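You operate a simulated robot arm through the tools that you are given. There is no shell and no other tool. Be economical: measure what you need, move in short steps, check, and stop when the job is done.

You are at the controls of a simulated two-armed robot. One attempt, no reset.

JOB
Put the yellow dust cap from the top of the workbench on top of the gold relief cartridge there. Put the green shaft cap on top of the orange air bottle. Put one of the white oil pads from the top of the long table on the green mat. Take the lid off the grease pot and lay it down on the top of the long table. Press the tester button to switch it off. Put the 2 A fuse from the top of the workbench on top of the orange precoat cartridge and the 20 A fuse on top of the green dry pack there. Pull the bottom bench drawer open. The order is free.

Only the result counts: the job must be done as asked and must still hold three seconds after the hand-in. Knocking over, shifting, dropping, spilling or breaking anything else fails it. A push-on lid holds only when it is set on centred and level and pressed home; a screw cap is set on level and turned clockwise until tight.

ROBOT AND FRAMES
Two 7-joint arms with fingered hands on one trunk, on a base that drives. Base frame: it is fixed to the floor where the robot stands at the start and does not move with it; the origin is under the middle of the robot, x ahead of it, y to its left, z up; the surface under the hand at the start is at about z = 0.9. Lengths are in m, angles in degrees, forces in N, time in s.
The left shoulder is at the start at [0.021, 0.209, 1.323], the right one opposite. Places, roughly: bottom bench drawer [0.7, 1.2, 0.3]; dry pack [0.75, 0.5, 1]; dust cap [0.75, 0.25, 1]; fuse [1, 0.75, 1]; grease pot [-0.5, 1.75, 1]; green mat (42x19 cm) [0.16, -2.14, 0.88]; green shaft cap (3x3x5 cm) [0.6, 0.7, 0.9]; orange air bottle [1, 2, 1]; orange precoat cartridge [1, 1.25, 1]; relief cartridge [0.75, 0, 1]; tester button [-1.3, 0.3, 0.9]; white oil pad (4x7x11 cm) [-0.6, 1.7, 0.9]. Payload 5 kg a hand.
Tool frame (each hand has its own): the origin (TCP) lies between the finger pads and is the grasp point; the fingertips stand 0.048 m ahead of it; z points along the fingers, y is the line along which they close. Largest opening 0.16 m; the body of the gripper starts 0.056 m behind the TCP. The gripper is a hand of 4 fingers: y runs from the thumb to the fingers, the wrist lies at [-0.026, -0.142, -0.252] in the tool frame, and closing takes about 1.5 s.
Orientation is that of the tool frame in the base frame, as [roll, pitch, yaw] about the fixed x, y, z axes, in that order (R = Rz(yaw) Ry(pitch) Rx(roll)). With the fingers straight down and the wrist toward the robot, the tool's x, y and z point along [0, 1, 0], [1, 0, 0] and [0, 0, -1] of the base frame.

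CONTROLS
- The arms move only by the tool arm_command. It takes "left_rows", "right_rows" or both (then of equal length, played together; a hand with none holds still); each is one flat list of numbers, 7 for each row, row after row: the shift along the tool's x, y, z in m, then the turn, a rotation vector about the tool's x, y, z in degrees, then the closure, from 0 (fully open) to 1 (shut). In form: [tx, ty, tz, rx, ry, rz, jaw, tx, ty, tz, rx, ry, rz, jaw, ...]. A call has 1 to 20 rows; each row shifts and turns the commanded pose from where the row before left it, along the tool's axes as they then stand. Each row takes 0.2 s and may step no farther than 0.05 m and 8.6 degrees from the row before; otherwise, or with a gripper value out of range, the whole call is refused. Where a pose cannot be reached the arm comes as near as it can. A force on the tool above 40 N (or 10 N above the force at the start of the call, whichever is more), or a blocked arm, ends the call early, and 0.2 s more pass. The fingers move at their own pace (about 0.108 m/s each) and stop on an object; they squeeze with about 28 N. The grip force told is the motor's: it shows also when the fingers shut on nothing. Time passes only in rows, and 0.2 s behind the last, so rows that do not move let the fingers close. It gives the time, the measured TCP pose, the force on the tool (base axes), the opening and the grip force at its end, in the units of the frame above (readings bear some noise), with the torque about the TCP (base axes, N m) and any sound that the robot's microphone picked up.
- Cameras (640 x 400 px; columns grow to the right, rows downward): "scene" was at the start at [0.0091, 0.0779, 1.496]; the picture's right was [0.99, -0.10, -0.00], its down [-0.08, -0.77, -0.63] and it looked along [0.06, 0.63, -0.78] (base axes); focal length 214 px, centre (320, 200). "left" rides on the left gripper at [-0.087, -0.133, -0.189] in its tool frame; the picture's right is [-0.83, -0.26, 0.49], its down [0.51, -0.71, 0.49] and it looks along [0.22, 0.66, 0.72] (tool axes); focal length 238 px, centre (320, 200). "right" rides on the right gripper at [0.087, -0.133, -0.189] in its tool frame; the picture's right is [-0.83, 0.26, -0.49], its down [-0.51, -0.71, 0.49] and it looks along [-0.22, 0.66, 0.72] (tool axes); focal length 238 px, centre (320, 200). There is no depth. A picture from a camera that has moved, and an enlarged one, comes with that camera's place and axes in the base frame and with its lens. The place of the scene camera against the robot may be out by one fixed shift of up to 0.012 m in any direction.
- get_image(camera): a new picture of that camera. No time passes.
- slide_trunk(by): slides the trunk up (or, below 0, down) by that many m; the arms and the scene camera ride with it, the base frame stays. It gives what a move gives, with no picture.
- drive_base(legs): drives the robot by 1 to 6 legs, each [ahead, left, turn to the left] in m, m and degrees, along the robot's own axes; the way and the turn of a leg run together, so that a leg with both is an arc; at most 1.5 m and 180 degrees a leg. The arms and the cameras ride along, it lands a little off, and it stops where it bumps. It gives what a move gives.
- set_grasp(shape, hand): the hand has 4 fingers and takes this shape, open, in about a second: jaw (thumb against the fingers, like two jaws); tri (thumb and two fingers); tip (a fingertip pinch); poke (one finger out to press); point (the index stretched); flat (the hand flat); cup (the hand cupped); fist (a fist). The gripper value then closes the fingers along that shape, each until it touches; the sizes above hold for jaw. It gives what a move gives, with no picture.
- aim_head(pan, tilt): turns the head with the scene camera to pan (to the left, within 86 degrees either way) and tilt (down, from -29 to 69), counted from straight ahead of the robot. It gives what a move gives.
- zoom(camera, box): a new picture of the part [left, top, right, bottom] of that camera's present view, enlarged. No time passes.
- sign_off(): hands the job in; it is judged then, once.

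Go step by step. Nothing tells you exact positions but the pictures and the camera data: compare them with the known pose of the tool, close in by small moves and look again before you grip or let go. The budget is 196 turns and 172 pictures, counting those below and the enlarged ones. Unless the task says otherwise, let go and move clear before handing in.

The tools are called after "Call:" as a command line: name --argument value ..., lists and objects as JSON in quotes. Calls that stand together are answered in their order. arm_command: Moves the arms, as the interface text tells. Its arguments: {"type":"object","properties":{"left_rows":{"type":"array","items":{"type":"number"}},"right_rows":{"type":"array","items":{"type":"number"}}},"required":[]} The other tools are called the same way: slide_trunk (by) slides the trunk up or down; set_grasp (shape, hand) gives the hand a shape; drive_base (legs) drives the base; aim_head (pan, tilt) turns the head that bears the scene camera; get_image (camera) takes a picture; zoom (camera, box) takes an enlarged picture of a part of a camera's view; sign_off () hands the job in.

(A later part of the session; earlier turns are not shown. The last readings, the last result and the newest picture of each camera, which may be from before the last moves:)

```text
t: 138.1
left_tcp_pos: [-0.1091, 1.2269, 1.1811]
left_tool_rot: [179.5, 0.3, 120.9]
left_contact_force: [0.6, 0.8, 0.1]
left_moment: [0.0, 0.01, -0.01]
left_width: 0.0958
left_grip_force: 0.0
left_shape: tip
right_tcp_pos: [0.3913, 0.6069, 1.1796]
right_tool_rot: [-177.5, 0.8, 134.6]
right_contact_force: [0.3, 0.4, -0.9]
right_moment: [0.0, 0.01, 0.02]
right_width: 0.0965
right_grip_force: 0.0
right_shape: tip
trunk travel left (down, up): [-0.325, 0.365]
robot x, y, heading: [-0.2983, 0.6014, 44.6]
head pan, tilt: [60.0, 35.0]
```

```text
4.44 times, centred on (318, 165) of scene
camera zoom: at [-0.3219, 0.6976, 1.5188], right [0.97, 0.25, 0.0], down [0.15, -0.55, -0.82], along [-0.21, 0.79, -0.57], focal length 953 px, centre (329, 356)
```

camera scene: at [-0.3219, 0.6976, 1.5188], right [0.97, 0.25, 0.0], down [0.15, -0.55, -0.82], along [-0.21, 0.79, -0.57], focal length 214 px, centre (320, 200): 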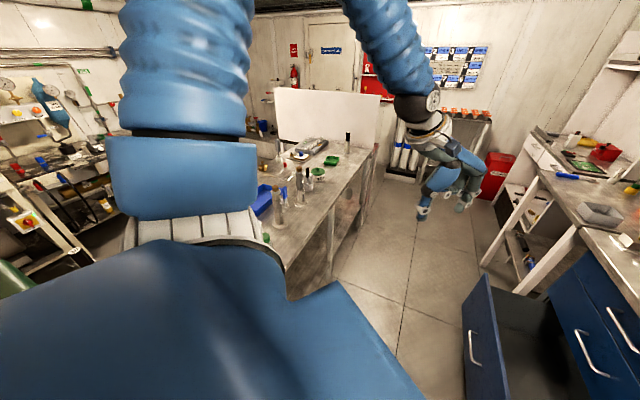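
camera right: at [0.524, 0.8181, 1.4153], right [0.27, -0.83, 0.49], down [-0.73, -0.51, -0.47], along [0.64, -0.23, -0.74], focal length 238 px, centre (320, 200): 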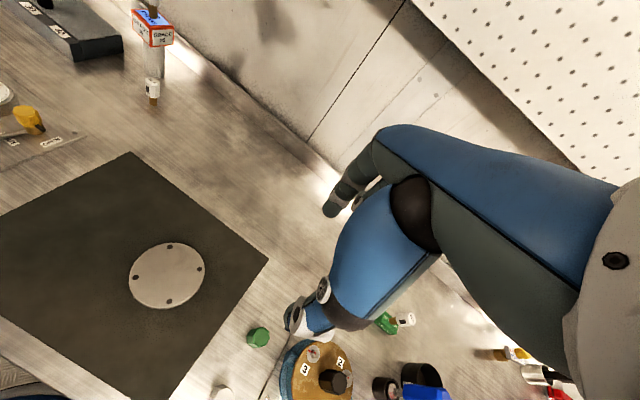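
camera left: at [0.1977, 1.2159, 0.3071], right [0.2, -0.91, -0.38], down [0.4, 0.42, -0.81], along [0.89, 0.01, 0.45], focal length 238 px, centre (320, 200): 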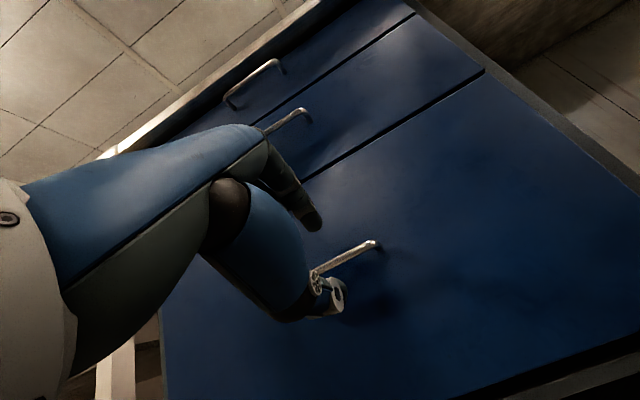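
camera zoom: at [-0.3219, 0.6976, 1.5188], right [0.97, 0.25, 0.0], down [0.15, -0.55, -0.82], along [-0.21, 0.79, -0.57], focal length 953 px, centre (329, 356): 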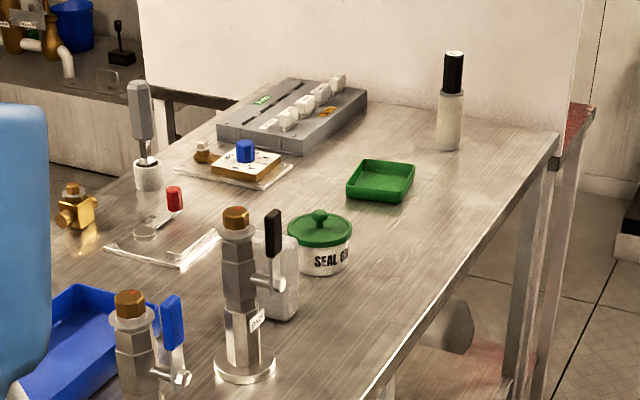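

Grease pot (green lid, "SEAL GREASE") ≈(-0.60,1.75); a pad behind a tall valve (top z≈1.10 at (-0.63,1.5)). I raise the trunk, turn and move in.

Call:
slide_trunk --by 0.15

Call:
drive_base --legs '[[0, 0, 53], [0.38, -0.135, 0]]'

Call:
aim_head --pan 20 --tilt 45

Call:
get_image --camera "scene"

```text
t: 139.8
left_tcp_pos: [-0.1121, 1.2184, 1.3127]
left_tool_rot: [179.2, -0.2, 120.8]
left_contact_force: [0.4, -0.5, 0.3]
left_moment: [-0.01, 0.03, 0.0]
left_width: 0.0957
left_grip_force: 0.0
left_shape: tip
right_tcp_pos: [0.3857, 0.5955, 1.2962]
right_tool_rot: [-176.3, 1.3, 134.9]
right_contact_force: [0.5, 0.1, 0.7]
right_moment: [0.03, -0.01, -0.02]
right_width: 0.0965
right_grip_force: 0.0
right_shape: tip
trunk travel left (down, up): [-0.475, 0.215]
robot x, y, heading: [-0.3003, 0.6047, 44.6]
head pan, tilt: [60.0, 35.0]
```

```text
t: 141.8
left_tcp_pos: [-0.3704, 1.1365, 1.3285]
left_tool_rot: [178.6, -1.2, 142.2]
left_contact_force: [-0.1, -0.3, -0.5]
left_moment: [0.05, -0.03, 0.01]
left_width: 0.0958
left_grip_force: 0.0
left_shape: tip
right_tcp_pos: [0.3231, 0.7405, 1.3036]
right_tool_rot: [-177.9, 0.0, 156.1]
right_contact_force: [0.5, -0.5, 0.0]
right_moment: [0.13, -0.02, -0.02]
right_width: 0.0961
right_grip_force: 0.1
right_shape: tip
trunk travel left (down, up): [-0.475, 0.215]
robot x, y, heading: [-0.3307, 0.5202, 66.1]
head pan, tilt: [60.0, 35.0]
stopped in leg 1: the robot was blocked; the commanded pose is now the measured one
```

```text
t: 142.9
left_tcp_pos: [-0.3731, 1.1358, 1.3285]
left_tool_rot: [178.5, -1.2, 142.5]
left_contact_force: [0.0, 0.0, 0.2]
left_moment: [0.0, -0.02, -0.01]
left_width: 0.096
left_grip_force: 0.0
left_shape: tip
right_tcp_pos: [0.322, 0.7436, 1.3039]
right_tool_rot: [-178.0, 0.0, 156.3]
right_contact_force: [0.5, -0.8, 0.0]
right_moment: [0.01, 0.03, 0.02]
right_width: 0.0962
right_grip_force: 0.1
right_shape: tip
trunk travel left (down, up): [-0.475, 0.215]
robot x, y, heading: [-0.3301, 0.523, 66.4]
head pan, tilt: [20.0, 45.0]
```

```text
53 pictures are left
camera scene: at [-0.3147, 0.5608, 1.6353], right [1.0, -0.06, -0.01], down [-0.05, -0.68, -0.73], along [0.04, 0.73, -0.68], focal length 214 px, centre (320, 200)
```

scene: 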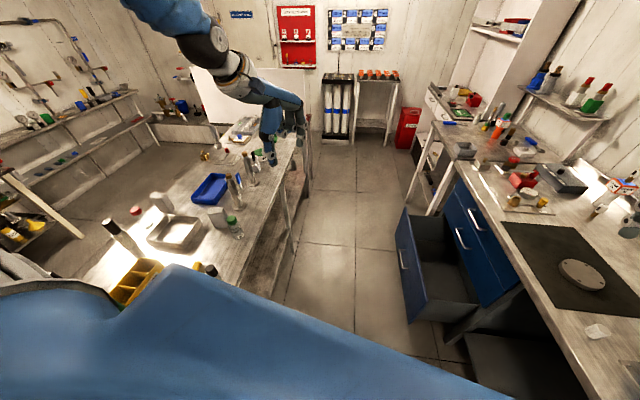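

The long table extends alongside; turning bumped it. I re-centre in the corridor, align with it, and go past the drawer to y≈1.65.

Call:
drive_base --legs '[[0.317, 0.02, 0], [0, 0, 10]]'

Call:
drive_base --legs '[[0.85, 0, 0]]'

Call:
get_image --camera "scene"

```text
t: 144.3
left_tcp_pos: [-0.2246, 1.1951, 1.3268]
left_tool_rot: [178.8, -0.9, 130.3]
left_contact_force: [1.5, -1.4, -0.9]
left_moment: [0.06, 0.05, 0.04]
left_width: 0.0962
left_grip_force: 0.1
left_shape: tip
right_tcp_pos: [0.377, 0.6686, 1.3053]
right_tool_rot: [-177.4, 1.5, 144.8]
right_contact_force: [0.2, -1.2, -0.8]
right_moment: [0.24, 0.0, -0.02]
right_width: 0.096
right_grip_force: 0.1
right_shape: tip
trunk travel left (down, up): [-0.475, 0.215]
robot x, y, heading: [-0.3071, 0.5806, 54.6]
head pan, tilt: [20.0, 45.0]
stopped in leg 1: the robot was blocked; the commanded pose is now the measured one
```

```text
t: 146.0
left_tcp_pos: [-0.0985, 1.2228, 1.3262]
left_tool_rot: [178.9, -0.7, 120.6]
left_contact_force: [2.0, -0.5, -0.5]
left_moment: [0.06, 0.17, 0.01]
left_width: 0.0961
left_grip_force: 0.2
left_shape: tip
right_tcp_pos: [0.4043, 0.6026, 1.3066]
right_tool_rot: [-176.8, 2.4, 135.3]
right_contact_force: [-0.7, -2.8, -1.0]
right_moment: [0.35, -0.06, 0.0]
right_width: 0.0962
right_grip_force: 0.2
right_shape: tip
trunk travel left (down, up): [-0.475, 0.215]
robot x, y, heading: [-0.2926, 0.6223, 44.5]
head pan, tilt: [20.0, 45.0]
stopped in leg 1: the robot was blocked; the commanded pose is now the measured one
```

```text
52 pictures are left
camera scene: at [-0.2665, 0.659, 1.6398], right [0.9, -0.43, -0.01], down [-0.3, -0.62, -0.73], along [0.31, 0.66, -0.69], focal length 214 px, centre (320, 200)
```

scene: 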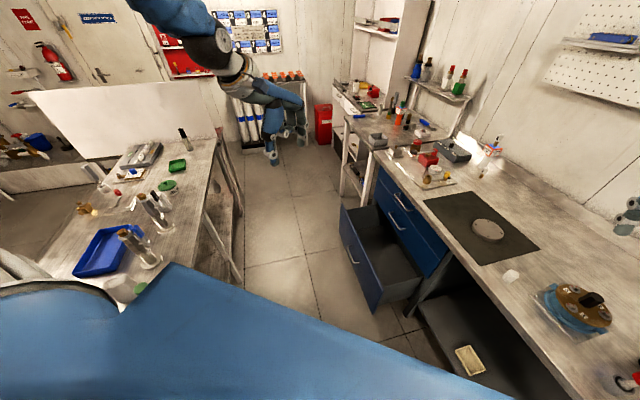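

Still caught on the left. I slide away from the table (toward +x) first.

Call:
drive_base --legs '[[0.1, -0.1, 0]]'

Call:
drive_base --legs '[[0.2, 0.2, 0], [0, 0, 31]]'

```text
t: 147.3
left_tcp_pos: [-0.0281, 1.1973, 1.3247]
left_tool_rot: [179.0, -0.2, 116.5]
left_contact_force: [-0.7, 1.4, -1.5]
left_moment: [-0.11, -0.09, -0.04]
left_width: 0.0959
left_grip_force: 0.0
left_shape: tip
right_tcp_pos: [0.4338, 0.5475, 1.3157]
right_tool_rot: [-175.8, 6.5, 132.7]
right_contact_force: [-2.0, -1.2, -1.1]
right_moment: [0.15, -0.26, 0.0]
right_width: 0.0961
right_grip_force: 0.0
right_shape: tip
trunk travel left (down, up): [-0.475, 0.215]
robot x, y, heading: [-0.2588, 0.6055, 40.5]
head pan, tilt: [20.0, 45.0]
stopped in leg 1: the robot was blocked; the commanded pose is now the measured one
```

```text
t: 148.6
left_tcp_pos: [0.1077, 1.1857, 1.3282]
left_tool_rot: [179.2, -0.4, 106.0]
left_contact_force: [-0.3, 0.0, 0.5]
left_moment: [-0.1, -0.1, -0.05]
left_width: 0.0958
left_grip_force: 0.1
left_shape: tip
right_tcp_pos: [0.4432, 0.4664, 1.3205]
right_tool_rot: [-175.5, 7.7, 123.1]
right_contact_force: [-1.7, 1.1, -1.3]
right_moment: [0.02, -0.16, 0.01]
right_width: 0.0959
right_grip_force: 0.1
right_shape: tip
trunk travel left (down, up): [-0.475, 0.215]
robot x, y, heading: [-0.2345, 0.645, 30.0]
head pan, tilt: [20.0, 45.0]
stopped in leg 1: the robot was blocked; the commanded pose is now the measured one
```

The right arm seems to be the one blocked. I look to the right.

Call:
aim_head --pan -60 --tilt 40

Call:
get_image --camera "scene"

Call:
get_image --camera "right"

```text
t: 150.1
left_tcp_pos: [0.1047, 1.1896, 1.3268]
left_tool_rot: [179.2, -0.4, 106.4]
left_contact_force: [0.5, 0.1, 1.0]
left_moment: [-0.01, -0.02, 0.04]
left_width: 0.0962
left_grip_force: 0.2
left_shape: tip
right_tcp_pos: [0.4454, 0.4702, 1.32]
right_tool_rot: [-175.6, 7.6, 123.1]
right_contact_force: [-0.6, -0.4, 0.0]
right_moment: [0.0, 0.04, 0.0]
right_width: 0.0961
right_grip_force: 0.0
right_shape: tip
trunk travel left (down, up): [-0.475, 0.215]
robot x, y, heading: [-0.233, 0.6451, 30.4]
head pan, tilt: [-60.0, 40.0]
```

```text
51 pictures are left
camera scene: at [-0.1808, 0.578, 1.65], right [-0.5, -0.87, -0.03], down [-0.55, 0.34, -0.77], along [0.67, -0.36, -0.64], focal length 214 px, centre (320, 200)
```

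scene: 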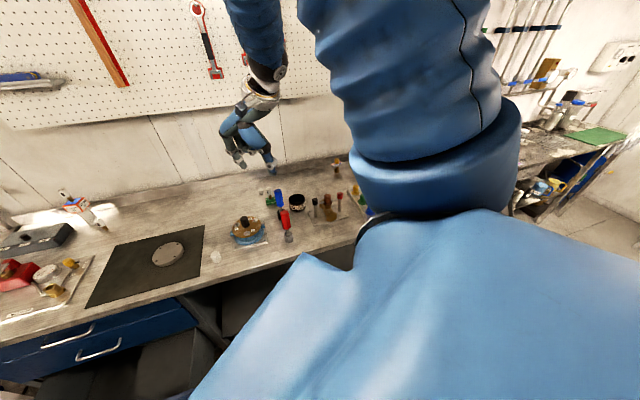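

```text
50 pictures are left
camera right: at [0.2861, 0.5007, 1.5053], right [0.67, -0.48, 0.57], down [-0.32, -0.88, -0.37], along [0.68, 0.06, -0.73], focal length 238 px, centre (320, 200)
```

right: 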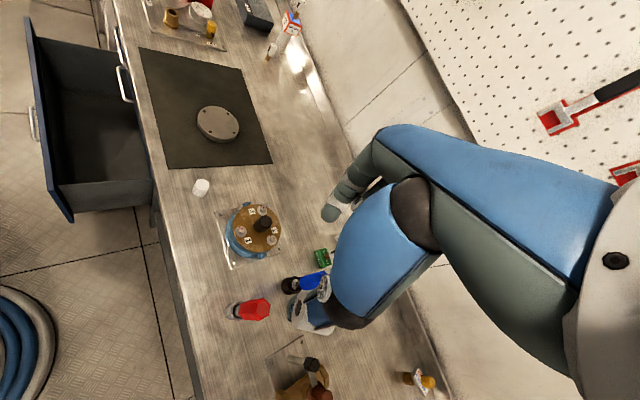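

I look further right/back to find what catches the robot's right side.

Call:
aim_head --pan -86 --tilt 15

Call:
get_image --camera "scene"

Call:
get_image --camera "left"

```text
t: 151.0
left_tcp_pos: [0.1057, 1.1884, 1.3273]
left_tool_rot: [179.1, -0.4, 106.3]
left_contact_force: [-0.7, -1.2, -0.1]
left_moment: [-0.01, -0.03, 0.01]
left_width: 0.096
left_grip_force: 0.0
left_shape: tip
right_tcp_pos: [0.4462, 0.472, 1.3198]
right_tool_rot: [-175.7, 7.6, 123.1]
right_contact_force: [0.6, 0.5, -0.3]
right_moment: [0.0, 0.0, 0.02]
right_width: 0.096
right_grip_force: 0.0
right_shape: tip
trunk travel left (down, up): [-0.475, 0.215]
robot x, y, heading: [-0.2305, 0.6473, 30.4]
head pan, tilt: [-85.9, 15.0]
```

```text
49 pictures are left
camera scene: at [-0.2021, 0.5423, 1.6884], right [-0.83, -0.56, -0.02], down [-0.13, 0.24, -0.96], along [0.55, -0.79, -0.27], focal length 214 px, centre (320, 200)
```

scene: 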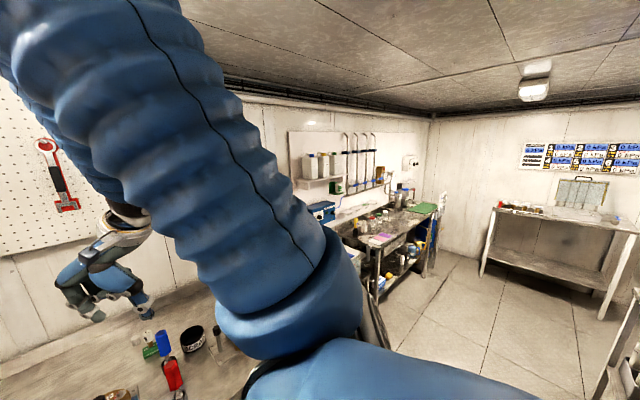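

```text
48 pictures are left
camera left: at [0.0022, 1.0671, 1.5145], right [-0.01, -0.87, -0.5], down [-0.82, 0.29, -0.5], along [0.58, 0.4, -0.71], focal length 238 px, centre (320, 200)
```

left: 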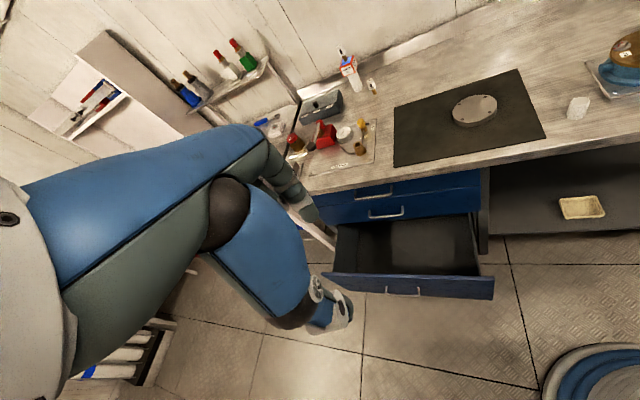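

The elbows point up and the ceiling is low: raising the trunk jammed them. I lower the trunk again.

Call:
slide_trunk --by -0.17

Call:
drive_base --legs '[[0.1, 0.05, 0]]'

```text
t: 153.0
left_tcp_pos: [0.1249, 1.2154, 1.1522]
left_tool_rot: [-179.7, 0.5, 106.3]
left_contact_force: [-1.5, -0.9, -0.3]
left_moment: [0.09, -0.08, 0.03]
left_width: 0.096
left_grip_force: 0.0
left_shape: tip
right_tcp_pos: [0.4653, 0.4961, 1.1555]
right_tool_rot: [-174.5, 7.8, 123.3]
right_contact_force: [-1.0, -0.5, -1.0]
right_moment: [0.03, -0.07, 0.03]
right_width: 0.0961
right_grip_force: 0.0
right_shape: tip
trunk travel left (down, up): [-0.305, 0.385]
robot x, y, heading: [-0.2282, 0.6467, 30.3]
head pan, tilt: [-85.9, 15.0]
```

```text
t: 154.2
left_tcp_pos: [0.1872, 1.3108, 1.1499]
left_tool_rot: [-179.6, 0.6, 106.3]
left_contact_force: [0.4, 0.6, -0.9]
left_moment: [-0.07, 0.04, 0.0]
left_width: 0.096
left_grip_force: 0.1
left_shape: tip
right_tcp_pos: [0.5294, 0.592, 1.1537]
right_tool_rot: [-174.4, 8.0, 123.3]
right_contact_force: [-0.1, 0.7, -0.1]
right_moment: [-0.05, 0.06, -0.02]
right_width: 0.0959
right_grip_force: 0.0
right_shape: tip
trunk travel left (down, up): [-0.305, 0.385]
robot x, y, heading: [-0.1697, 0.7388, 30.4]
head pan, tilt: [-85.9, 15.0]
```

Free again. I level and raise both hands, then turn in line with the corridor and drive up it.

Call:
arm_command --left_rows '[0, 0, -0.03, 0, 0, 0, 0.4, 0, 0, -0.03, 0, 0, 0, 0.4, 0, 0, -0.03, 0, 0, 0, 0.4, 0, 0, 0, 0, 0, 0, 0.4]' --right_rows '[0, 0, -0.03, -2.8, 4, 0, 0.4, 0, 0, -0.03, -2.8, 4, 0, 0.4, 0, 0, -0.03, 0, 0, 0, 0.4, 0, 0, 0, 0, 0, 0, 0.4]'

Call:
drive_base --legs '[[0, 0, 46], [0.88, 0, 0]]'

Call:
aim_head --pan 70 --tilt 40

Call:
get_image --camera "scene"

```text
t: 155.2
left_tcp_pos: [0.1781, 1.3099, 1.2255]
left_tool_rot: [-177.3, 0.7, 106.7]
left_contact_force: [0.4, 0.9, -0.4]
left_moment: [-0.08, -0.04, -0.04]
left_width: 0.0959
left_grip_force: 0.1
left_shape: tip
left hand out of reach, approached as far as the arm can: row 3
right_tcp_pos: [0.5279, 0.5997, 1.2453]
right_tool_rot: [180.0, 0.0, 122.9]
right_contact_force: [-0.3, 1.2, -0.6]
right_moment: [-0.05, -0.02, -0.01]
right_width: 0.0961
right_grip_force: 0.0
right_shape: tip
trunk travel left (down, up): [-0.305, 0.385]
robot x, y, heading: [-0.1648, 0.7404, 30.5]
head pan, tilt: [-85.9, 15.0]
```

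```text
t: 161.9
left_tcp_pos: [-0.1254, 2.2387, 1.2252]
left_tool_rot: [-177.3, 0.7, 152.8]
left_contact_force: [1.0, 0.0, 0.5]
left_moment: [0.0, 0.03, -0.03]
left_width: 0.0963
left_grip_force: 0.1
left_shape: tip
right_tcp_pos: [0.6278, 1.9977, 1.244]
right_tool_rot: [180.0, -0.2, 168.9]
right_contact_force: [-0.2, -0.2, -0.1]
right_moment: [-0.03, 0.0, -0.05]
right_width: 0.096
right_grip_force: 0.0
right_shape: tip
trunk travel left (down, up): [-0.305, 0.385]
robot x, y, heading: [0.0426, 1.5962, 76.4]
head pan, tilt: [-85.9, 15.0]
```

```text
t: 164.3
left_tcp_pos: [-0.1254, 2.2391, 1.2263]
left_tool_rot: [-177.3, 0.6, 152.7]
left_contact_force: [-0.3, -0.7, -0.1]
left_moment: [-0.01, 0.01, 0.0]
left_width: 0.096
left_grip_force: 0.2
left_shape: tip
right_tcp_pos: [0.6275, 1.9977, 1.2451]
right_tool_rot: [-180.0, 0.0, 169.0]
right_contact_force: [0.0, -0.1, 0.3]
right_moment: [0.04, 0.01, 0.0]
right_width: 0.0959
right_grip_force: 0.1
right_shape: tip
trunk travel left (down, up): [-0.305, 0.385]
robot x, y, heading: [0.0406, 1.598, 76.4]
head pan, tilt: [70.0, 40.0]
```

```text
47 pictures are left
camera scene: at [-0.0346, 1.6553, 1.4912], right [0.55, 0.83, 0.0], down [0.53, -0.36, -0.77], along [-0.64, 0.42, -0.64], focal length 214 px, centre (320, 200)
```

scene: 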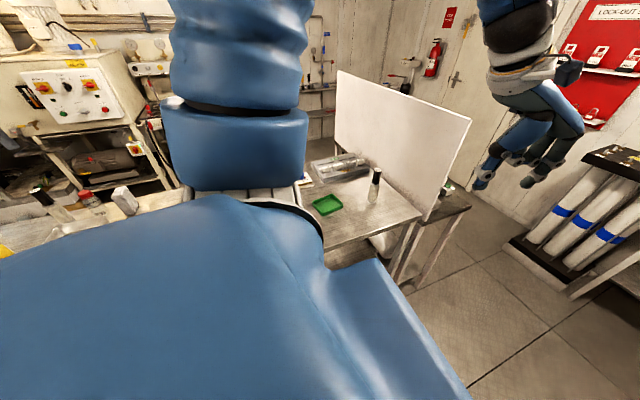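

Good position. I turn left to heading ~140° and view the table.

Call:
drive_base --legs '[[0, 0, 64]]'

Call:
aim_head --pan 25 --tilt 45

Call:
get_image --camera "scene"

Call:
get_image --camera "left"

```text
t: 167.5
left_tcp_pos: [-0.6082, 1.7272, 1.226]
left_tool_rot: [-177.2, 0.6, -143.3]
left_contact_force: [0.0, -0.8, -0.2]
left_moment: [0.0, -0.03, 0.0]
left_width: 0.096
left_grip_force: 0.0
left_shape: tip
right_tcp_pos: [-0.0624, 2.2971, 1.2445]
right_tool_rot: [-180.0, -0.1, -127.1]
right_contact_force: [0.0, 0.7, 0.2]
right_moment: [0.02, 0.04, 0.03]
right_width: 0.0959
right_grip_force: 0.0
right_shape: tip
trunk travel left (down, up): [-0.305, 0.385]
robot x, y, heading: [0.042, 1.5934, 140.4]
head pan, tilt: [70.0, 40.0]
```

```text
t: 168.6
left_tcp_pos: [-0.6095, 1.7272, 1.2265]
left_tool_rot: [-177.3, 0.6, -143.2]
left_contact_force: [-0.4, 0.5, -0.1]
left_moment: [-0.01, 0.02, 0.01]
left_width: 0.0958
left_grip_force: 0.0
left_shape: tip
right_tcp_pos: [-0.062, 2.2975, 1.2451]
right_tool_rot: [179.9, 0.0, -127.2]
right_contact_force: [0.0, 0.4, -0.3]
right_moment: [-0.01, 0.01, 0.01]
right_width: 0.096
right_grip_force: 0.1
right_shape: tip
trunk travel left (down, up): [-0.305, 0.385]
robot x, y, heading: [0.0416, 1.5979, 140.3]
head pan, tilt: [25.0, 45.0]
```

```text
46 pictures are left
camera scene: at [-0.0531, 1.6252, 1.4839], right [0.25, 0.97, 0.0], down [0.68, -0.18, -0.71], along [-0.68, 0.18, -0.71], focal length 214 px, centre (320, 200)
```

scene: 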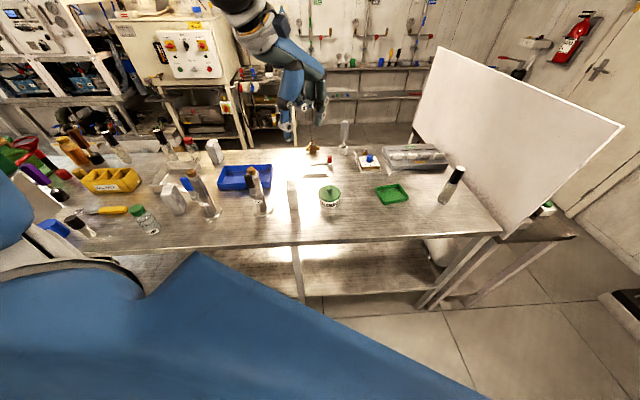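

```text
45 pictures are left
camera left: at [-0.4651, 1.6781, 1.4226], right [0.84, 0.28, -0.46], down [0.04, -0.89, -0.46], along [-0.54, 0.37, -0.75], focal length 238 px, centre (320, 200)
```

left: 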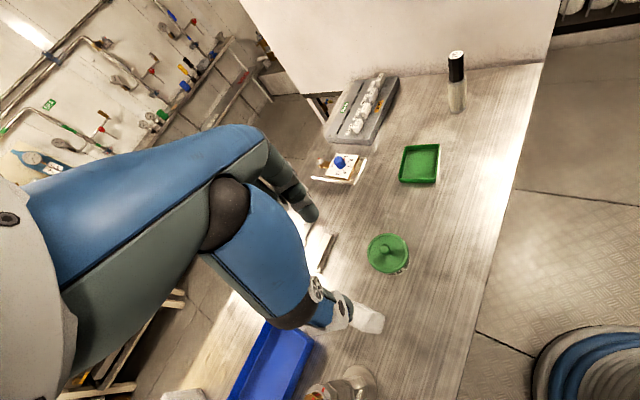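

Pot knob ≈(-0.606,1.808), z≈0.97. I level the left hand and come above the knob.

Call:
arm_command --left_rows '[0, 0, 0, -2.7, 0.6, 0, 0.6, -0.0128, 0.0157, 0.04, 0, 0, 0, 0.6, -0.0128, 0.0157, 0.04, 0, 0, 0, 0.6, -0.0128, 0.0157, 0.04, 0, 0, 0, 0.6, -0.0128, 0.0157, 0.04, 0, 0, 0, 0.6, 0, 0, 0, 0, 0, 0, 0.6]'

Call:
zoom --camera "left" --box '[240, 180, 480, 330]'

Call:
zoom --camera "scene" --box '[264, 130, 392, 210]'

```text
t: 170.0
left_tcp_pos: [-0.6035, 1.8082, 1.0675]
left_tool_rot: [179.9, 0.0, -143.3]
left_contact_force: [0.9, 0.2, 0.5]
left_moment: [0.03, 0.07, -0.02]
left_width: 0.0647
left_grip_force: 0.0
left_shape: tip
right_tcp_pos: [-0.061, 2.2971, 1.2449]
right_tool_rot: [179.9, 0.0, -127.0]
right_contact_force: [1.1, 0.6, -0.2]
right_moment: [0.06, 0.03, 0.03]
right_width: 0.0961
right_grip_force: 0.2
right_shape: tip
trunk travel left (down, up): [-0.305, 0.385]
robot x, y, heading: [0.0401, 1.5969, 140.3]
head pan, tilt: [25.0, 45.0]
```

```text
2.67 times, centred on (360, 255) of left
camera zoom: at [-0.4536, 1.7544, 1.2571], right [0.82, 0.29, -0.49], down [0.02, -0.87, -0.49], along [-0.57, 0.4, -0.72], focal length 636 px, centre (213, 53)
```

zoom: 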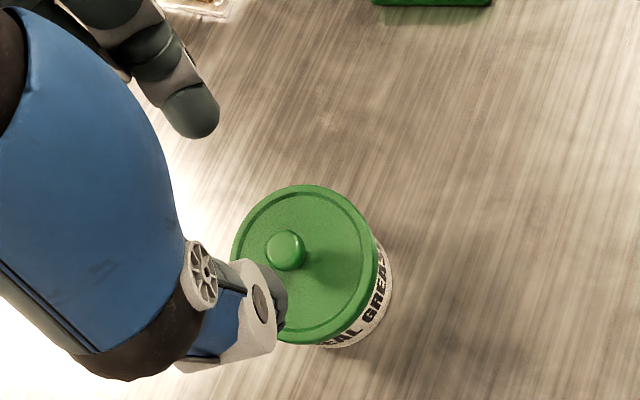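

```text
5.00 times, centred on (328, 170) of scene
camera zoom: at [-0.0515, 1.6243, 1.4841], right [0.25, 0.97, 0.0], down [0.68, -0.18, -0.71], along [-0.68, 0.18, -0.71], focal length 1072 px, centre (280, 350)
```

zoom: 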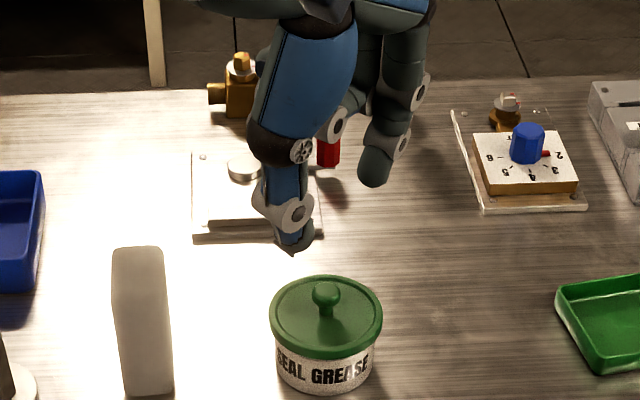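

Centred on the knob. Lower and grip it.

Call:
arm_command --left_rows '[0.003, -0.003, 0.03, 0, 0, 0, 0.7, 0, 0, 0.03, 0, 0, 0, 0.7, 0, 0, 0.007, 0, 0, 0, 0.7, 0, 0, 0, 0, 0, 0, 0.7]'

Call:
zoom --camera "left" --box '[240, 180, 480, 330]'

Call:
zoom --camera "scene" --box '[290, 160, 370, 210]'

```text
t: 171.0
left_tcp_pos: [-0.6061, 1.8042, 0.9993]
left_tool_rot: [180.0, 0.1, -143.4]
left_contact_force: [-0.4, 0.0, 1.2]
left_moment: [0.0, 0.0, -0.02]
left_width: 0.0489
left_grip_force: 0.1
left_shape: tip
right_tcp_pos: [-0.0614, 2.2992, 1.2442]
right_tool_rot: [180.0, -0.1, -127.2]
right_contact_force: [-0.4, -0.7, -0.3]
right_moment: [0.0, 0.0, 0.0]
right_width: 0.096
right_grip_force: 0.2
right_shape: tip
trunk travel left (down, up): [-0.305, 0.385]
robot x, y, heading: [0.045, 1.5949, 140.3]
head pan, tilt: [25.0, 45.0]
```

```text
2.67 times, centred on (360, 255) of left
camera zoom: at [-0.4553, 1.7499, 1.189], right [0.82, 0.29, -0.49], down [0.02, -0.87, -0.49], along [-0.57, 0.4, -0.72], focal length 636 px, centre (213, 53)
```

zoom: 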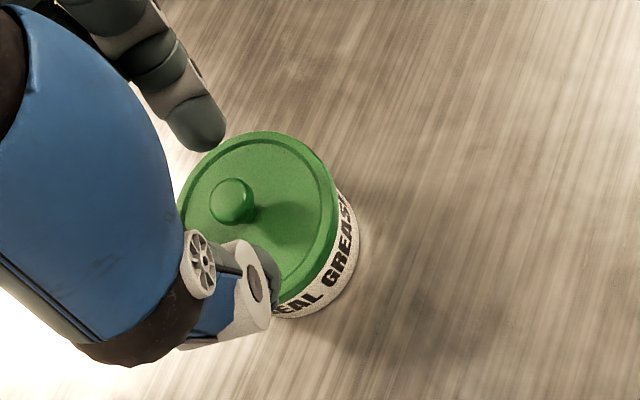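

```text
8.00 times, centred on (330, 185) of scene
camera zoom: at [-0.0532, 1.6253, 1.484], right [0.25, 0.97, 0.0], down [0.68, -0.18, -0.71], along [-0.68, 0.18, -0.71], focal length 1716 px, centre (240, 320)
```

zoom: 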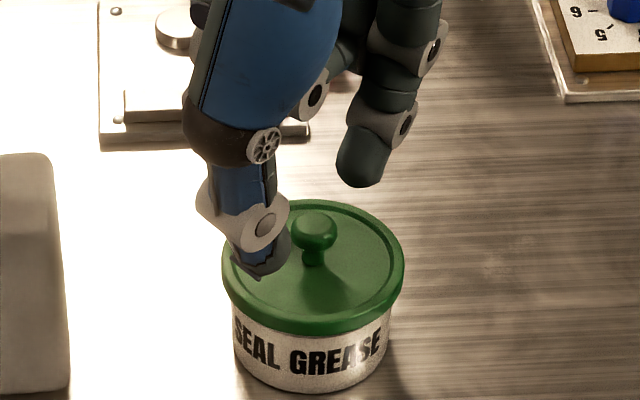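

Close on the knob, then test-lift.

Call:
arm_command --left_rows '[-0.003, -0.003, 0.003, 0, 0, 0, 0.75, 0, 0, 0, 0, 0, 0, 0.9, 0, 0, 0, 0, 0, 0, 1, 0, 0, 0, 0, 0, 0, 1, 0, 0, 0, 0, 0, 0, 1, 0, 0, 0, 0, 0, 0, 1]'

Call:
arm_command --left_rows '[0, 0, -0.01, 0, 0, 0, 1, 0, 0, -0.02, 0, 0, 0, 1, 0, 0, -0.03, 0, 0, 0, 1]'

Call:
zoom --camera "scene" --box '[280, 145, 376, 205]'

```text
t: 172.4
left_tcp_pos: [-0.601, 1.8045, 0.9954]
left_tool_rot: [179.9, 0.0, -143.3]
left_contact_force: [-0.4, -0.6, 0.9]
left_moment: [0.01, 0.02, 0.0]
left_width: 0.0001
left_grip_force: 27.9
left_shape: tip
right_tcp_pos: [-0.061, 2.2981, 1.2446]
right_tool_rot: [-180.0, -0.2, -127.0]
right_contact_force: [-0.5, 0.1, -0.1]
right_moment: [0.07, 0.02, 0.01]
right_width: 0.096
right_grip_force: 0.1
right_shape: tip
trunk travel left (down, up): [-0.305, 0.385]
robot x, y, heading: [0.044, 1.5943, 140.5]
head pan, tilt: [25.0, 45.0]
```

```text
t: 173.2
left_tcp_pos: [-0.6003, 1.804, 1.0569]
left_tool_rot: [179.9, 0.0, -143.2]
left_contact_force: [1.0, -0.7, -0.1]
left_moment: [-0.02, 0.11, 0.05]
left_width: 0.0
left_grip_force: 27.7
left_shape: tip
right_tcp_pos: [-0.0596, 2.2974, 1.2451]
right_tool_rot: [179.9, -0.1, -127.1]
right_contact_force: [0.9, 0.2, 1.2]
right_moment: [0.03, 0.11, 0.02]
right_width: 0.0959
right_grip_force: 0.1
right_shape: tip
trunk travel left (down, up): [-0.305, 0.385]
robot x, y, heading: [0.0434, 1.5968, 140.2]
head pan, tilt: [25.0, 45.0]
```

```text
6.67 times, centred on (328, 175) of scene
camera zoom: at [-0.0516, 1.6251, 1.4841], right [0.25, 0.97, 0.0], down [0.68, -0.18, -0.71], along [-0.68, 0.18, -0.71], focal length 1430 px, centre (267, 367)
```

zoom: 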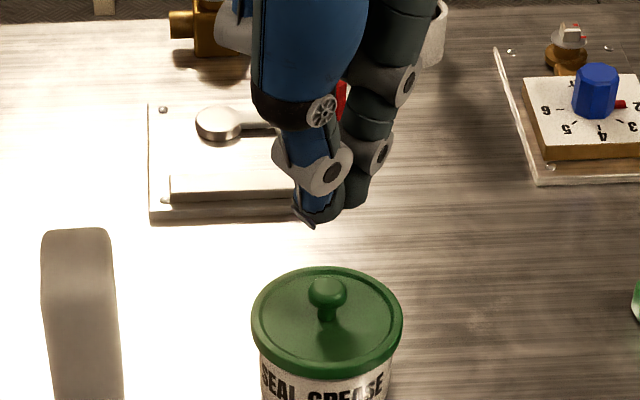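

Missed the knob. I look with the hand camera at the closed tips against the knob.

Call:
arm_command --left_rows '[0, 0, 0.02, 0, 0, 0, 1, 0, 0, 0.02, 0, 0, 0, 1]'

Call:
zoom --camera "left" --box '[256, 200, 416, 300]'

Call:
zoom --camera "scene" --box '[290, 160, 370, 210]'

```text
t: 173.8
left_tcp_pos: [-0.6034, 1.804, 1.0164]
left_tool_rot: [179.9, 0.1, -143.3]
left_contact_force: [-0.4, 0.4, -0.1]
left_moment: [-0.03, -0.02, -0.03]
left_width: 0.0002
left_grip_force: 27.3
left_shape: tip
right_tcp_pos: [-0.0633, 2.2981, 1.2447]
right_tool_rot: [179.9, -0.1, -127.1]
right_contact_force: [-0.2, 0.0, 0.2]
right_moment: [0.02, -0.03, 0.01]
right_width: 0.096
right_grip_force: 0.0
right_shape: tip
trunk travel left (down, up): [-0.305, 0.385]
robot x, y, heading: [0.0424, 1.5983, 140.5]
head pan, tilt: [25.0, 45.0]
```

```text
4.00 times, centred on (336, 250) of left
camera zoom: at [-0.4522, 1.7489, 1.2057], right [0.82, 0.29, -0.49], down [0.02, -0.87, -0.49], along [-0.57, 0.4, -0.72], focal length 953 px, centre (256, 0)
```

zoom: 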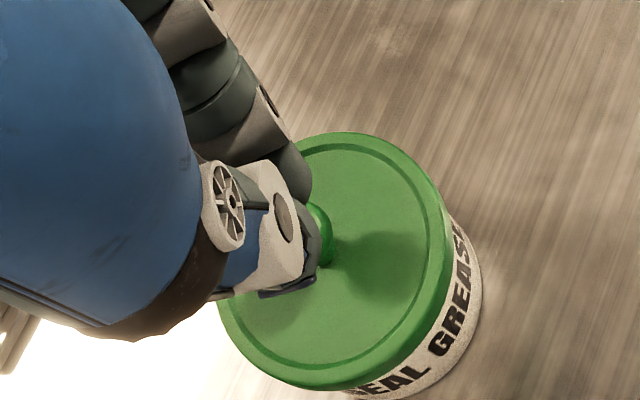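

```text
8.00 times, centred on (330, 185) of scene
camera zoom: at [-0.0537, 1.6255, 1.4839], right [0.25, 0.97, 0.0], down [0.68, -0.18, -0.71], along [-0.68, 0.18, -0.71], focal length 1716 px, centre (240, 320)
```

zoom: 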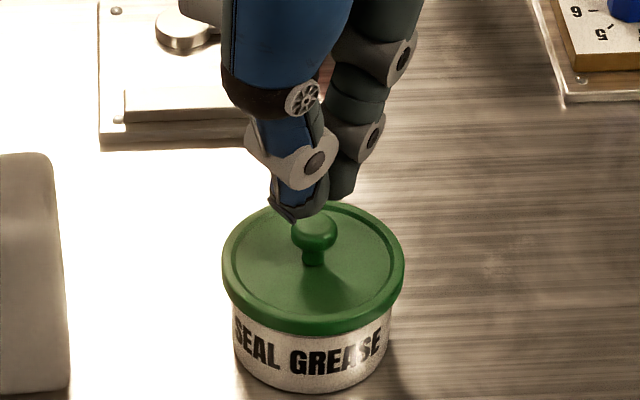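

The knob is ~9 mm toward tool −x. I reopen above, shift, lower and look.

Call:
arm_command --left_rows '[0, 0, -0.025, 0, 0, 0, 0.7, 0, 0, 0, 0, 0, 0, 0.65, -0.009, 0.001, 0, 0, 0, 0, 0.65, 0, 0, 0.025, 0, 0, 0, 0.65, 0, 0, 0.021, 0, 0, 0, 0.65, 0, 0, 0, 0, 0, 0, 0.65]'

Call:
zoom --camera "left" --box '[256, 200, 416, 300]'

Call:
zoom --camera "scene" --box '[290, 160, 370, 210]'

```text
t: 175.2
left_tcp_pos: [-0.5952, 1.809, 0.996]
left_tool_rot: [180.0, 0.0, -143.2]
left_contact_force: [-0.6, 0.4, 0.1]
left_moment: [0.0, 0.04, 0.01]
left_width: 0.0555
left_grip_force: 0.0
left_shape: tip
right_tcp_pos: [-0.0605, 2.2984, 1.2449]
right_tool_rot: [-180.0, -0.1, -127.1]
right_contact_force: [0.5, 0.2, 0.8]
right_moment: [0.01, 0.01, 0.02]
right_width: 0.096
right_grip_force: 0.1
right_shape: tip
trunk travel left (down, up): [-0.305, 0.385]
robot x, y, heading: [0.0418, 1.5939, 140.5]
head pan, tilt: [25.0, 45.0]
```

```text
4.00 times, centred on (336, 250) of left
camera zoom: at [-0.4446, 1.7544, 1.185], right [0.82, 0.29, -0.49], down [0.02, -0.87, -0.49], along [-0.57, 0.4, -0.72], focal length 953 px, centre (256, 0)
```

zoom: 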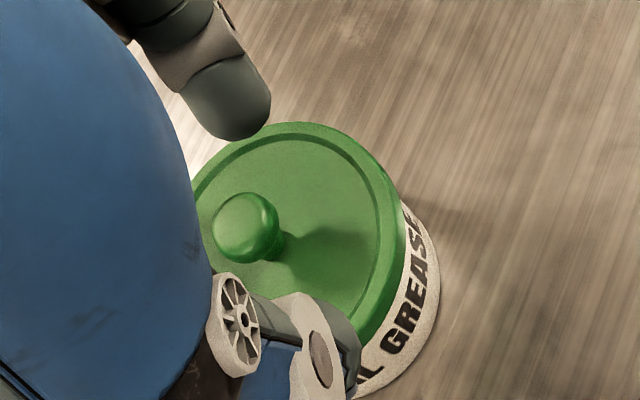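

```text
8.00 times, centred on (330, 185) of scene
camera zoom: at [-0.0526, 1.6251, 1.484], right [0.25, 0.97, 0.0], down [0.68, -0.18, -0.71], along [-0.68, 0.18, -0.71], focal length 1716 px, centre (240, 320)
```

zoom: 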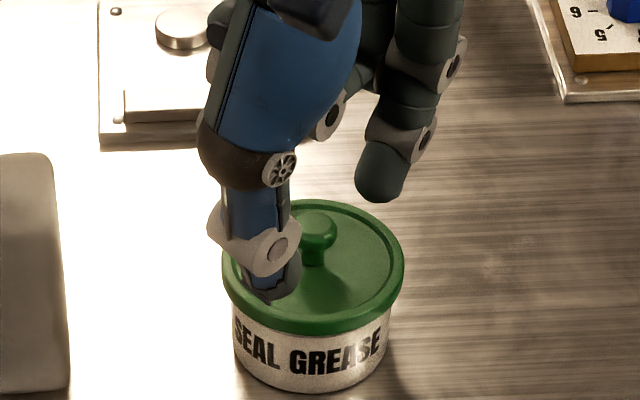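

The pinch point is higher than the open tips, so I passed over the knob. I shift back, close partway, and go lower.

Call:
arm_command --left_rows '[0.006, -0.001, -0.006, 0, 0, 0, 0.7, 0, 0, 0, 0, 0, 0, 0.76, 0, 0, 0, 0, 0, 0, 0.76, 0, 0, 0.008, 0, 0, 0, 0.76, 0, 0, 0.006, 0, 0, 0, 0.76]'

Call:
zoom --camera "left" --box '[256, 200, 416, 300]'

Call:
zoom --camera "scene" --box '[290, 160, 370, 210]'

```text
t: 176.4
left_tcp_pos: [-0.5994, 1.8048, 0.9868]
left_tool_rot: [179.9, 0.0, -143.3]
left_contact_force: [-0.4, -0.5, -0.3]
left_moment: [0.0, -0.02, -0.01]
left_width: 0.0391
left_grip_force: 0.0
left_shape: tip
right_tcp_pos: [-0.0612, 2.2974, 1.2436]
right_tool_rot: [180.0, -0.1, -127.0]
right_contact_force: [-0.7, -1.4, -0.7]
right_moment: [-0.03, 0.04, 0.03]
right_width: 0.0964
right_grip_force: 0.2
right_shape: tip
trunk travel left (down, up): [-0.305, 0.385]
robot x, y, heading: [0.0407, 1.5934, 140.2]
head pan, tilt: [25.0, 45.0]
```

```text
4.00 times, centred on (336, 250) of left
camera zoom: at [-0.449, 1.7505, 1.1764], right [0.82, 0.29, -0.49], down [0.02, -0.87, -0.49], along [-0.57, 0.4, -0.72], focal length 953 px, centre (256, 0)
```

zoom: 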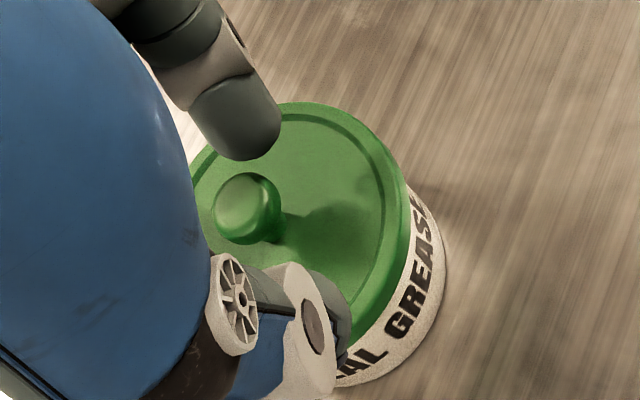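

```text
8.00 times, centred on (330, 185) of scene
camera zoom: at [-0.0531, 1.6254, 1.4839], right [0.25, 0.97, 0.0], down [0.68, -0.18, -0.71], along [-0.68, 0.18, -0.71], focal length 1716 px, centre (240, 320)
```

zoom: 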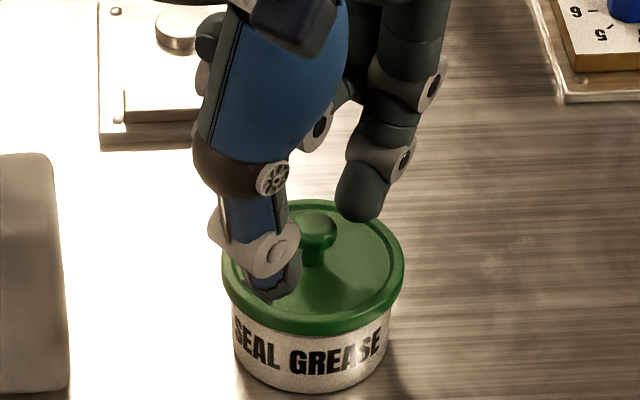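

Both views are consistent with the tips now straddling the knob below its head. Close.

Call:
arm_command --left_rows '[0, 0, 0.003, 0, 0, 0, 0.76, 0, 0, 0, 0, 0, 0, 0.85, 0, 0, 0, 0, 0, 0, 0.95, 0, 0, 0, 0, 0, 0, 1, 0, 0, 0, 0, 0, 0, 1]'

Call:
zoom --camera "left" --box '[256, 200, 416, 300]'

```text
t: 177.6
left_tcp_pos: [-0.5988, 1.8061, 0.9834]
left_tool_rot: [-179.9, 0.0, -143.3]
left_contact_force: [0.6, 1.6, 0.9]
left_moment: [0.1, 0.0, -0.06]
left_width: 0.0001
left_grip_force: 28.4
left_shape: tip
right_tcp_pos: [-0.0607, 2.2984, 1.2444]
right_tool_rot: [-180.0, -0.1, -127.1]
right_contact_force: [-0.6, 0.5, 0.5]
right_moment: [-0.01, 0.02, 0.04]
right_width: 0.0961
right_grip_force: 0.2
right_shape: tip
trunk travel left (down, up): [-0.305, 0.385]
robot x, y, heading: [0.0436, 1.598, 140.2]
head pan, tilt: [25.0, 45.0]
heard: snap
```

```text
4.00 times, centred on (336, 250) of left
camera zoom: at [-0.4485, 1.7503, 1.1734], right [0.82, 0.29, -0.49], down [0.02, -0.87, -0.49], along [-0.57, 0.4, -0.72], focal length 953 px, centre (256, 0)
```

zoom: 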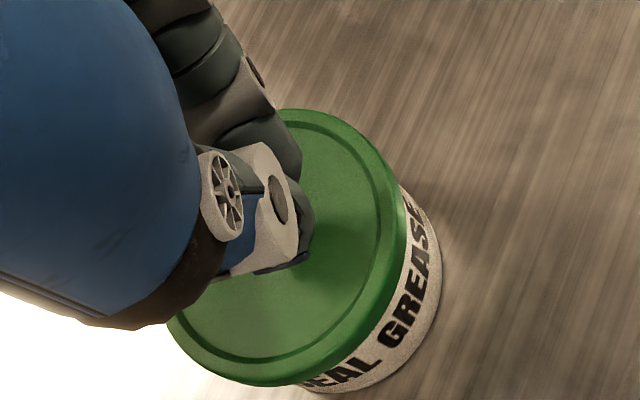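

A snap: the lid seems to have come loose. I look.

Call:
zoom --camera "scene" --box '[290, 160, 370, 210]'

```text
8.00 times, centred on (330, 185) of scene
camera zoom: at [-0.053, 1.6256, 1.4839], right [0.25, 0.97, 0.0], down [0.68, -0.18, -0.71], along [-0.68, 0.18, -0.71], focal length 1716 px, centre (240, 320)
```

zoom: 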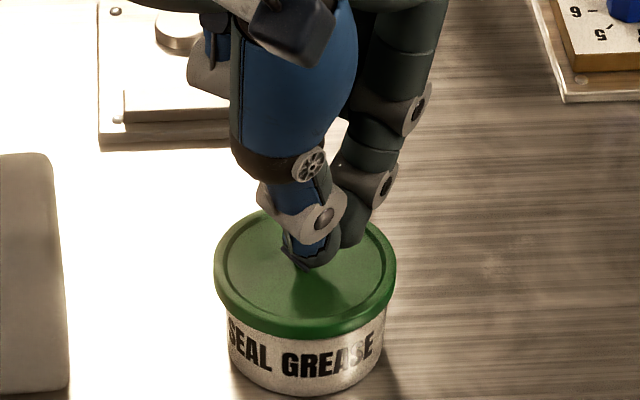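

The fingers closed beside the knob (knob lies toward tool +x). I lift, open and re-locate it.

Call:
arm_command --left_rows '[0, 0, 0, 0, 0, 0, 0.9, 0, 0, 0, 0, 0, 0, 0.76, 0, 0, -0.02, 0, 0, 0, 0.7, 0.01, 0, -0.015, 0, 0, 0, 0.7, 0, 0, 0, 0, 0, 0, 0.7]'

Call:
zoom --camera "left" --box '[256, 200, 416, 300]'

Call:
zoom --camera "scene" --box '[290, 160, 370, 210]'

```text
t: 178.8
left_tcp_pos: [-0.6069, 1.7999, 1.0194]
left_tool_rot: [-180.0, 0.1, -143.2]
left_contact_force: [0.6, -0.5, 0.6]
left_moment: [-0.06, 0.03, 0.01]
left_width: 0.0474
left_grip_force: 0.1
left_shape: tip
right_tcp_pos: [-0.0616, 2.298, 1.2443]
right_tool_rot: [-180.0, 0.0, -127.1]
right_contact_force: [0.1, 0.2, -0.4]
right_moment: [-0.05, 0.03, -0.01]
right_width: 0.0963
right_grip_force: 0.1
right_shape: tip
trunk travel left (down, up): [-0.305, 0.385]
robot x, y, heading: [0.043, 1.5949, 140.4]
head pan, tilt: [25.0, 45.0]
heard: snap
```

```text
4.00 times, centred on (336, 250) of left
camera zoom: at [-0.4566, 1.7452, 1.2086], right [0.82, 0.29, -0.49], down [0.02, -0.87, -0.49], along [-0.57, 0.4, -0.72], focal length 953 px, centre (256, 0)
```

zoom: 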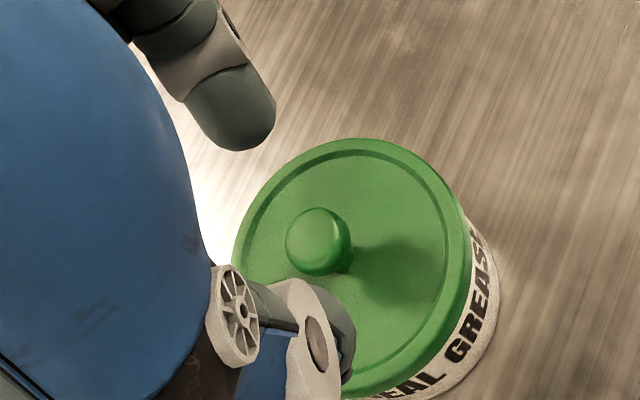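

```text
8.00 times, centred on (330, 185) of scene
camera zoom: at [-0.0529, 1.6259, 1.4839], right [0.25, 0.97, 0.0], down [0.68, -0.18, -0.71], along [-0.68, 0.18, -0.71], focal length 1716 px, centre (240, 320)
```

zoom: 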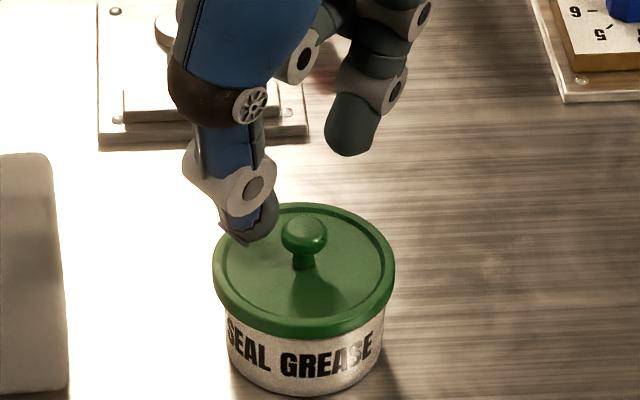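

Estimated lateral bias corrected: the present alignment should centre the knob. I lower and check before closing.

Call:
arm_command --left_rows '[0.001, -0.001, 0.02, 0, 0, 0, 0.74, 0, 0, 0.014, 0, 0, 0, 0.78, 0, 0, 0, 0, 0, 0, 0.8]'

Call:
zoom --camera "left" --box '[256, 200, 416, 300]'

Call:
zoom --camera "scene" --box '[290, 160, 370, 210]'

```text
t: 179.6
left_tcp_pos: [-0.6071, 1.7959, 0.9859]
left_tool_rot: [179.9, -0.1, -143.4]
left_contact_force: [-0.1, -0.2, -0.4]
left_moment: [0.01, 0.0, -0.01]
left_width: 0.0323
left_grip_force: 0.0
left_shape: tip
right_tcp_pos: [-0.0601, 2.2987, 1.2436]
right_tool_rot: [-180.0, -0.1, -127.2]
right_contact_force: [0.5, -0.1, 0.4]
right_moment: [0.03, -0.01, -0.01]
right_width: 0.0958
right_grip_force: 0.0
right_shape: tip
trunk travel left (down, up): [-0.305, 0.385]
robot x, y, heading: [0.0442, 1.5957, 140.5]
head pan, tilt: [25.0, 45.0]
```

```text
4.00 times, centred on (336, 250) of left
camera zoom: at [-0.4568, 1.7429, 1.1751], right [0.82, 0.29, -0.49], down [0.02, -0.87, -0.49], along [-0.57, 0.4, -0.72], focal length 953 px, centre (256, 0)
```

zoom: 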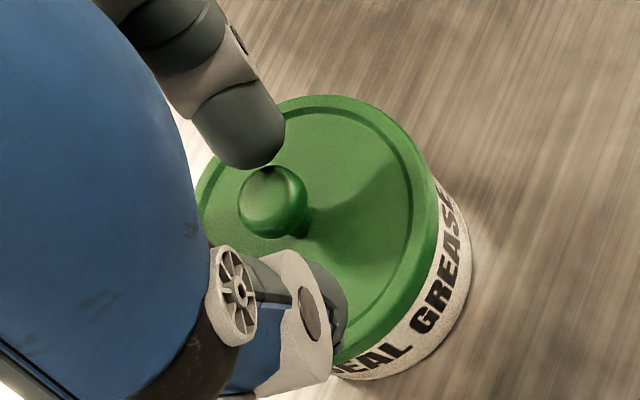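

```text
8.00 times, centred on (330, 185) of scene
camera zoom: at [-0.0531, 1.6252, 1.484], right [0.25, 0.97, 0.0], down [0.68, -0.18, -0.71], along [-0.68, 0.18, -0.71], focal length 1716 px, centre (240, 320)
```

zoom: 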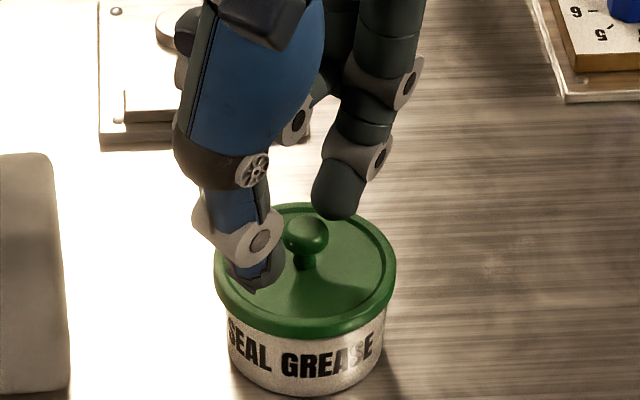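

Now the knob is on the line between the tips. Close.

Call:
arm_command --left_rows '[0, 0, 0, 0, 0, 0, 0.9, 0, 0, 0, 0, 0, 0, 1, 0, 0, 0, 0, 0, 0, 1, 0, 0, 0, 0, 0, 0, 1]'

```text
t: 180.6
left_tcp_pos: [-0.6073, 1.7984, 0.9858]
left_tool_rot: [179.9, -0.1, -143.2]
left_contact_force: [-1.5, 1.4, 1.7]
left_moment: [0.1, 0.11, -0.04]
left_width: 0.0
left_grip_force: 27.5
left_shape: tip
right_tcp_pos: [-0.0616, 2.2978, 1.2444]
right_tool_rot: [180.0, -0.1, -127.1]
right_contact_force: [0.3, 0.0, 0.5]
right_moment: [-0.03, 0.02, 0.0]
right_width: 0.0962
right_grip_force: 0.0
right_shape: tip
trunk travel left (down, up): [-0.305, 0.385]
robot x, y, heading: [0.0432, 1.5985, 140.3]
head pan, tilt: [25.0, 45.0]
heard: snap
```

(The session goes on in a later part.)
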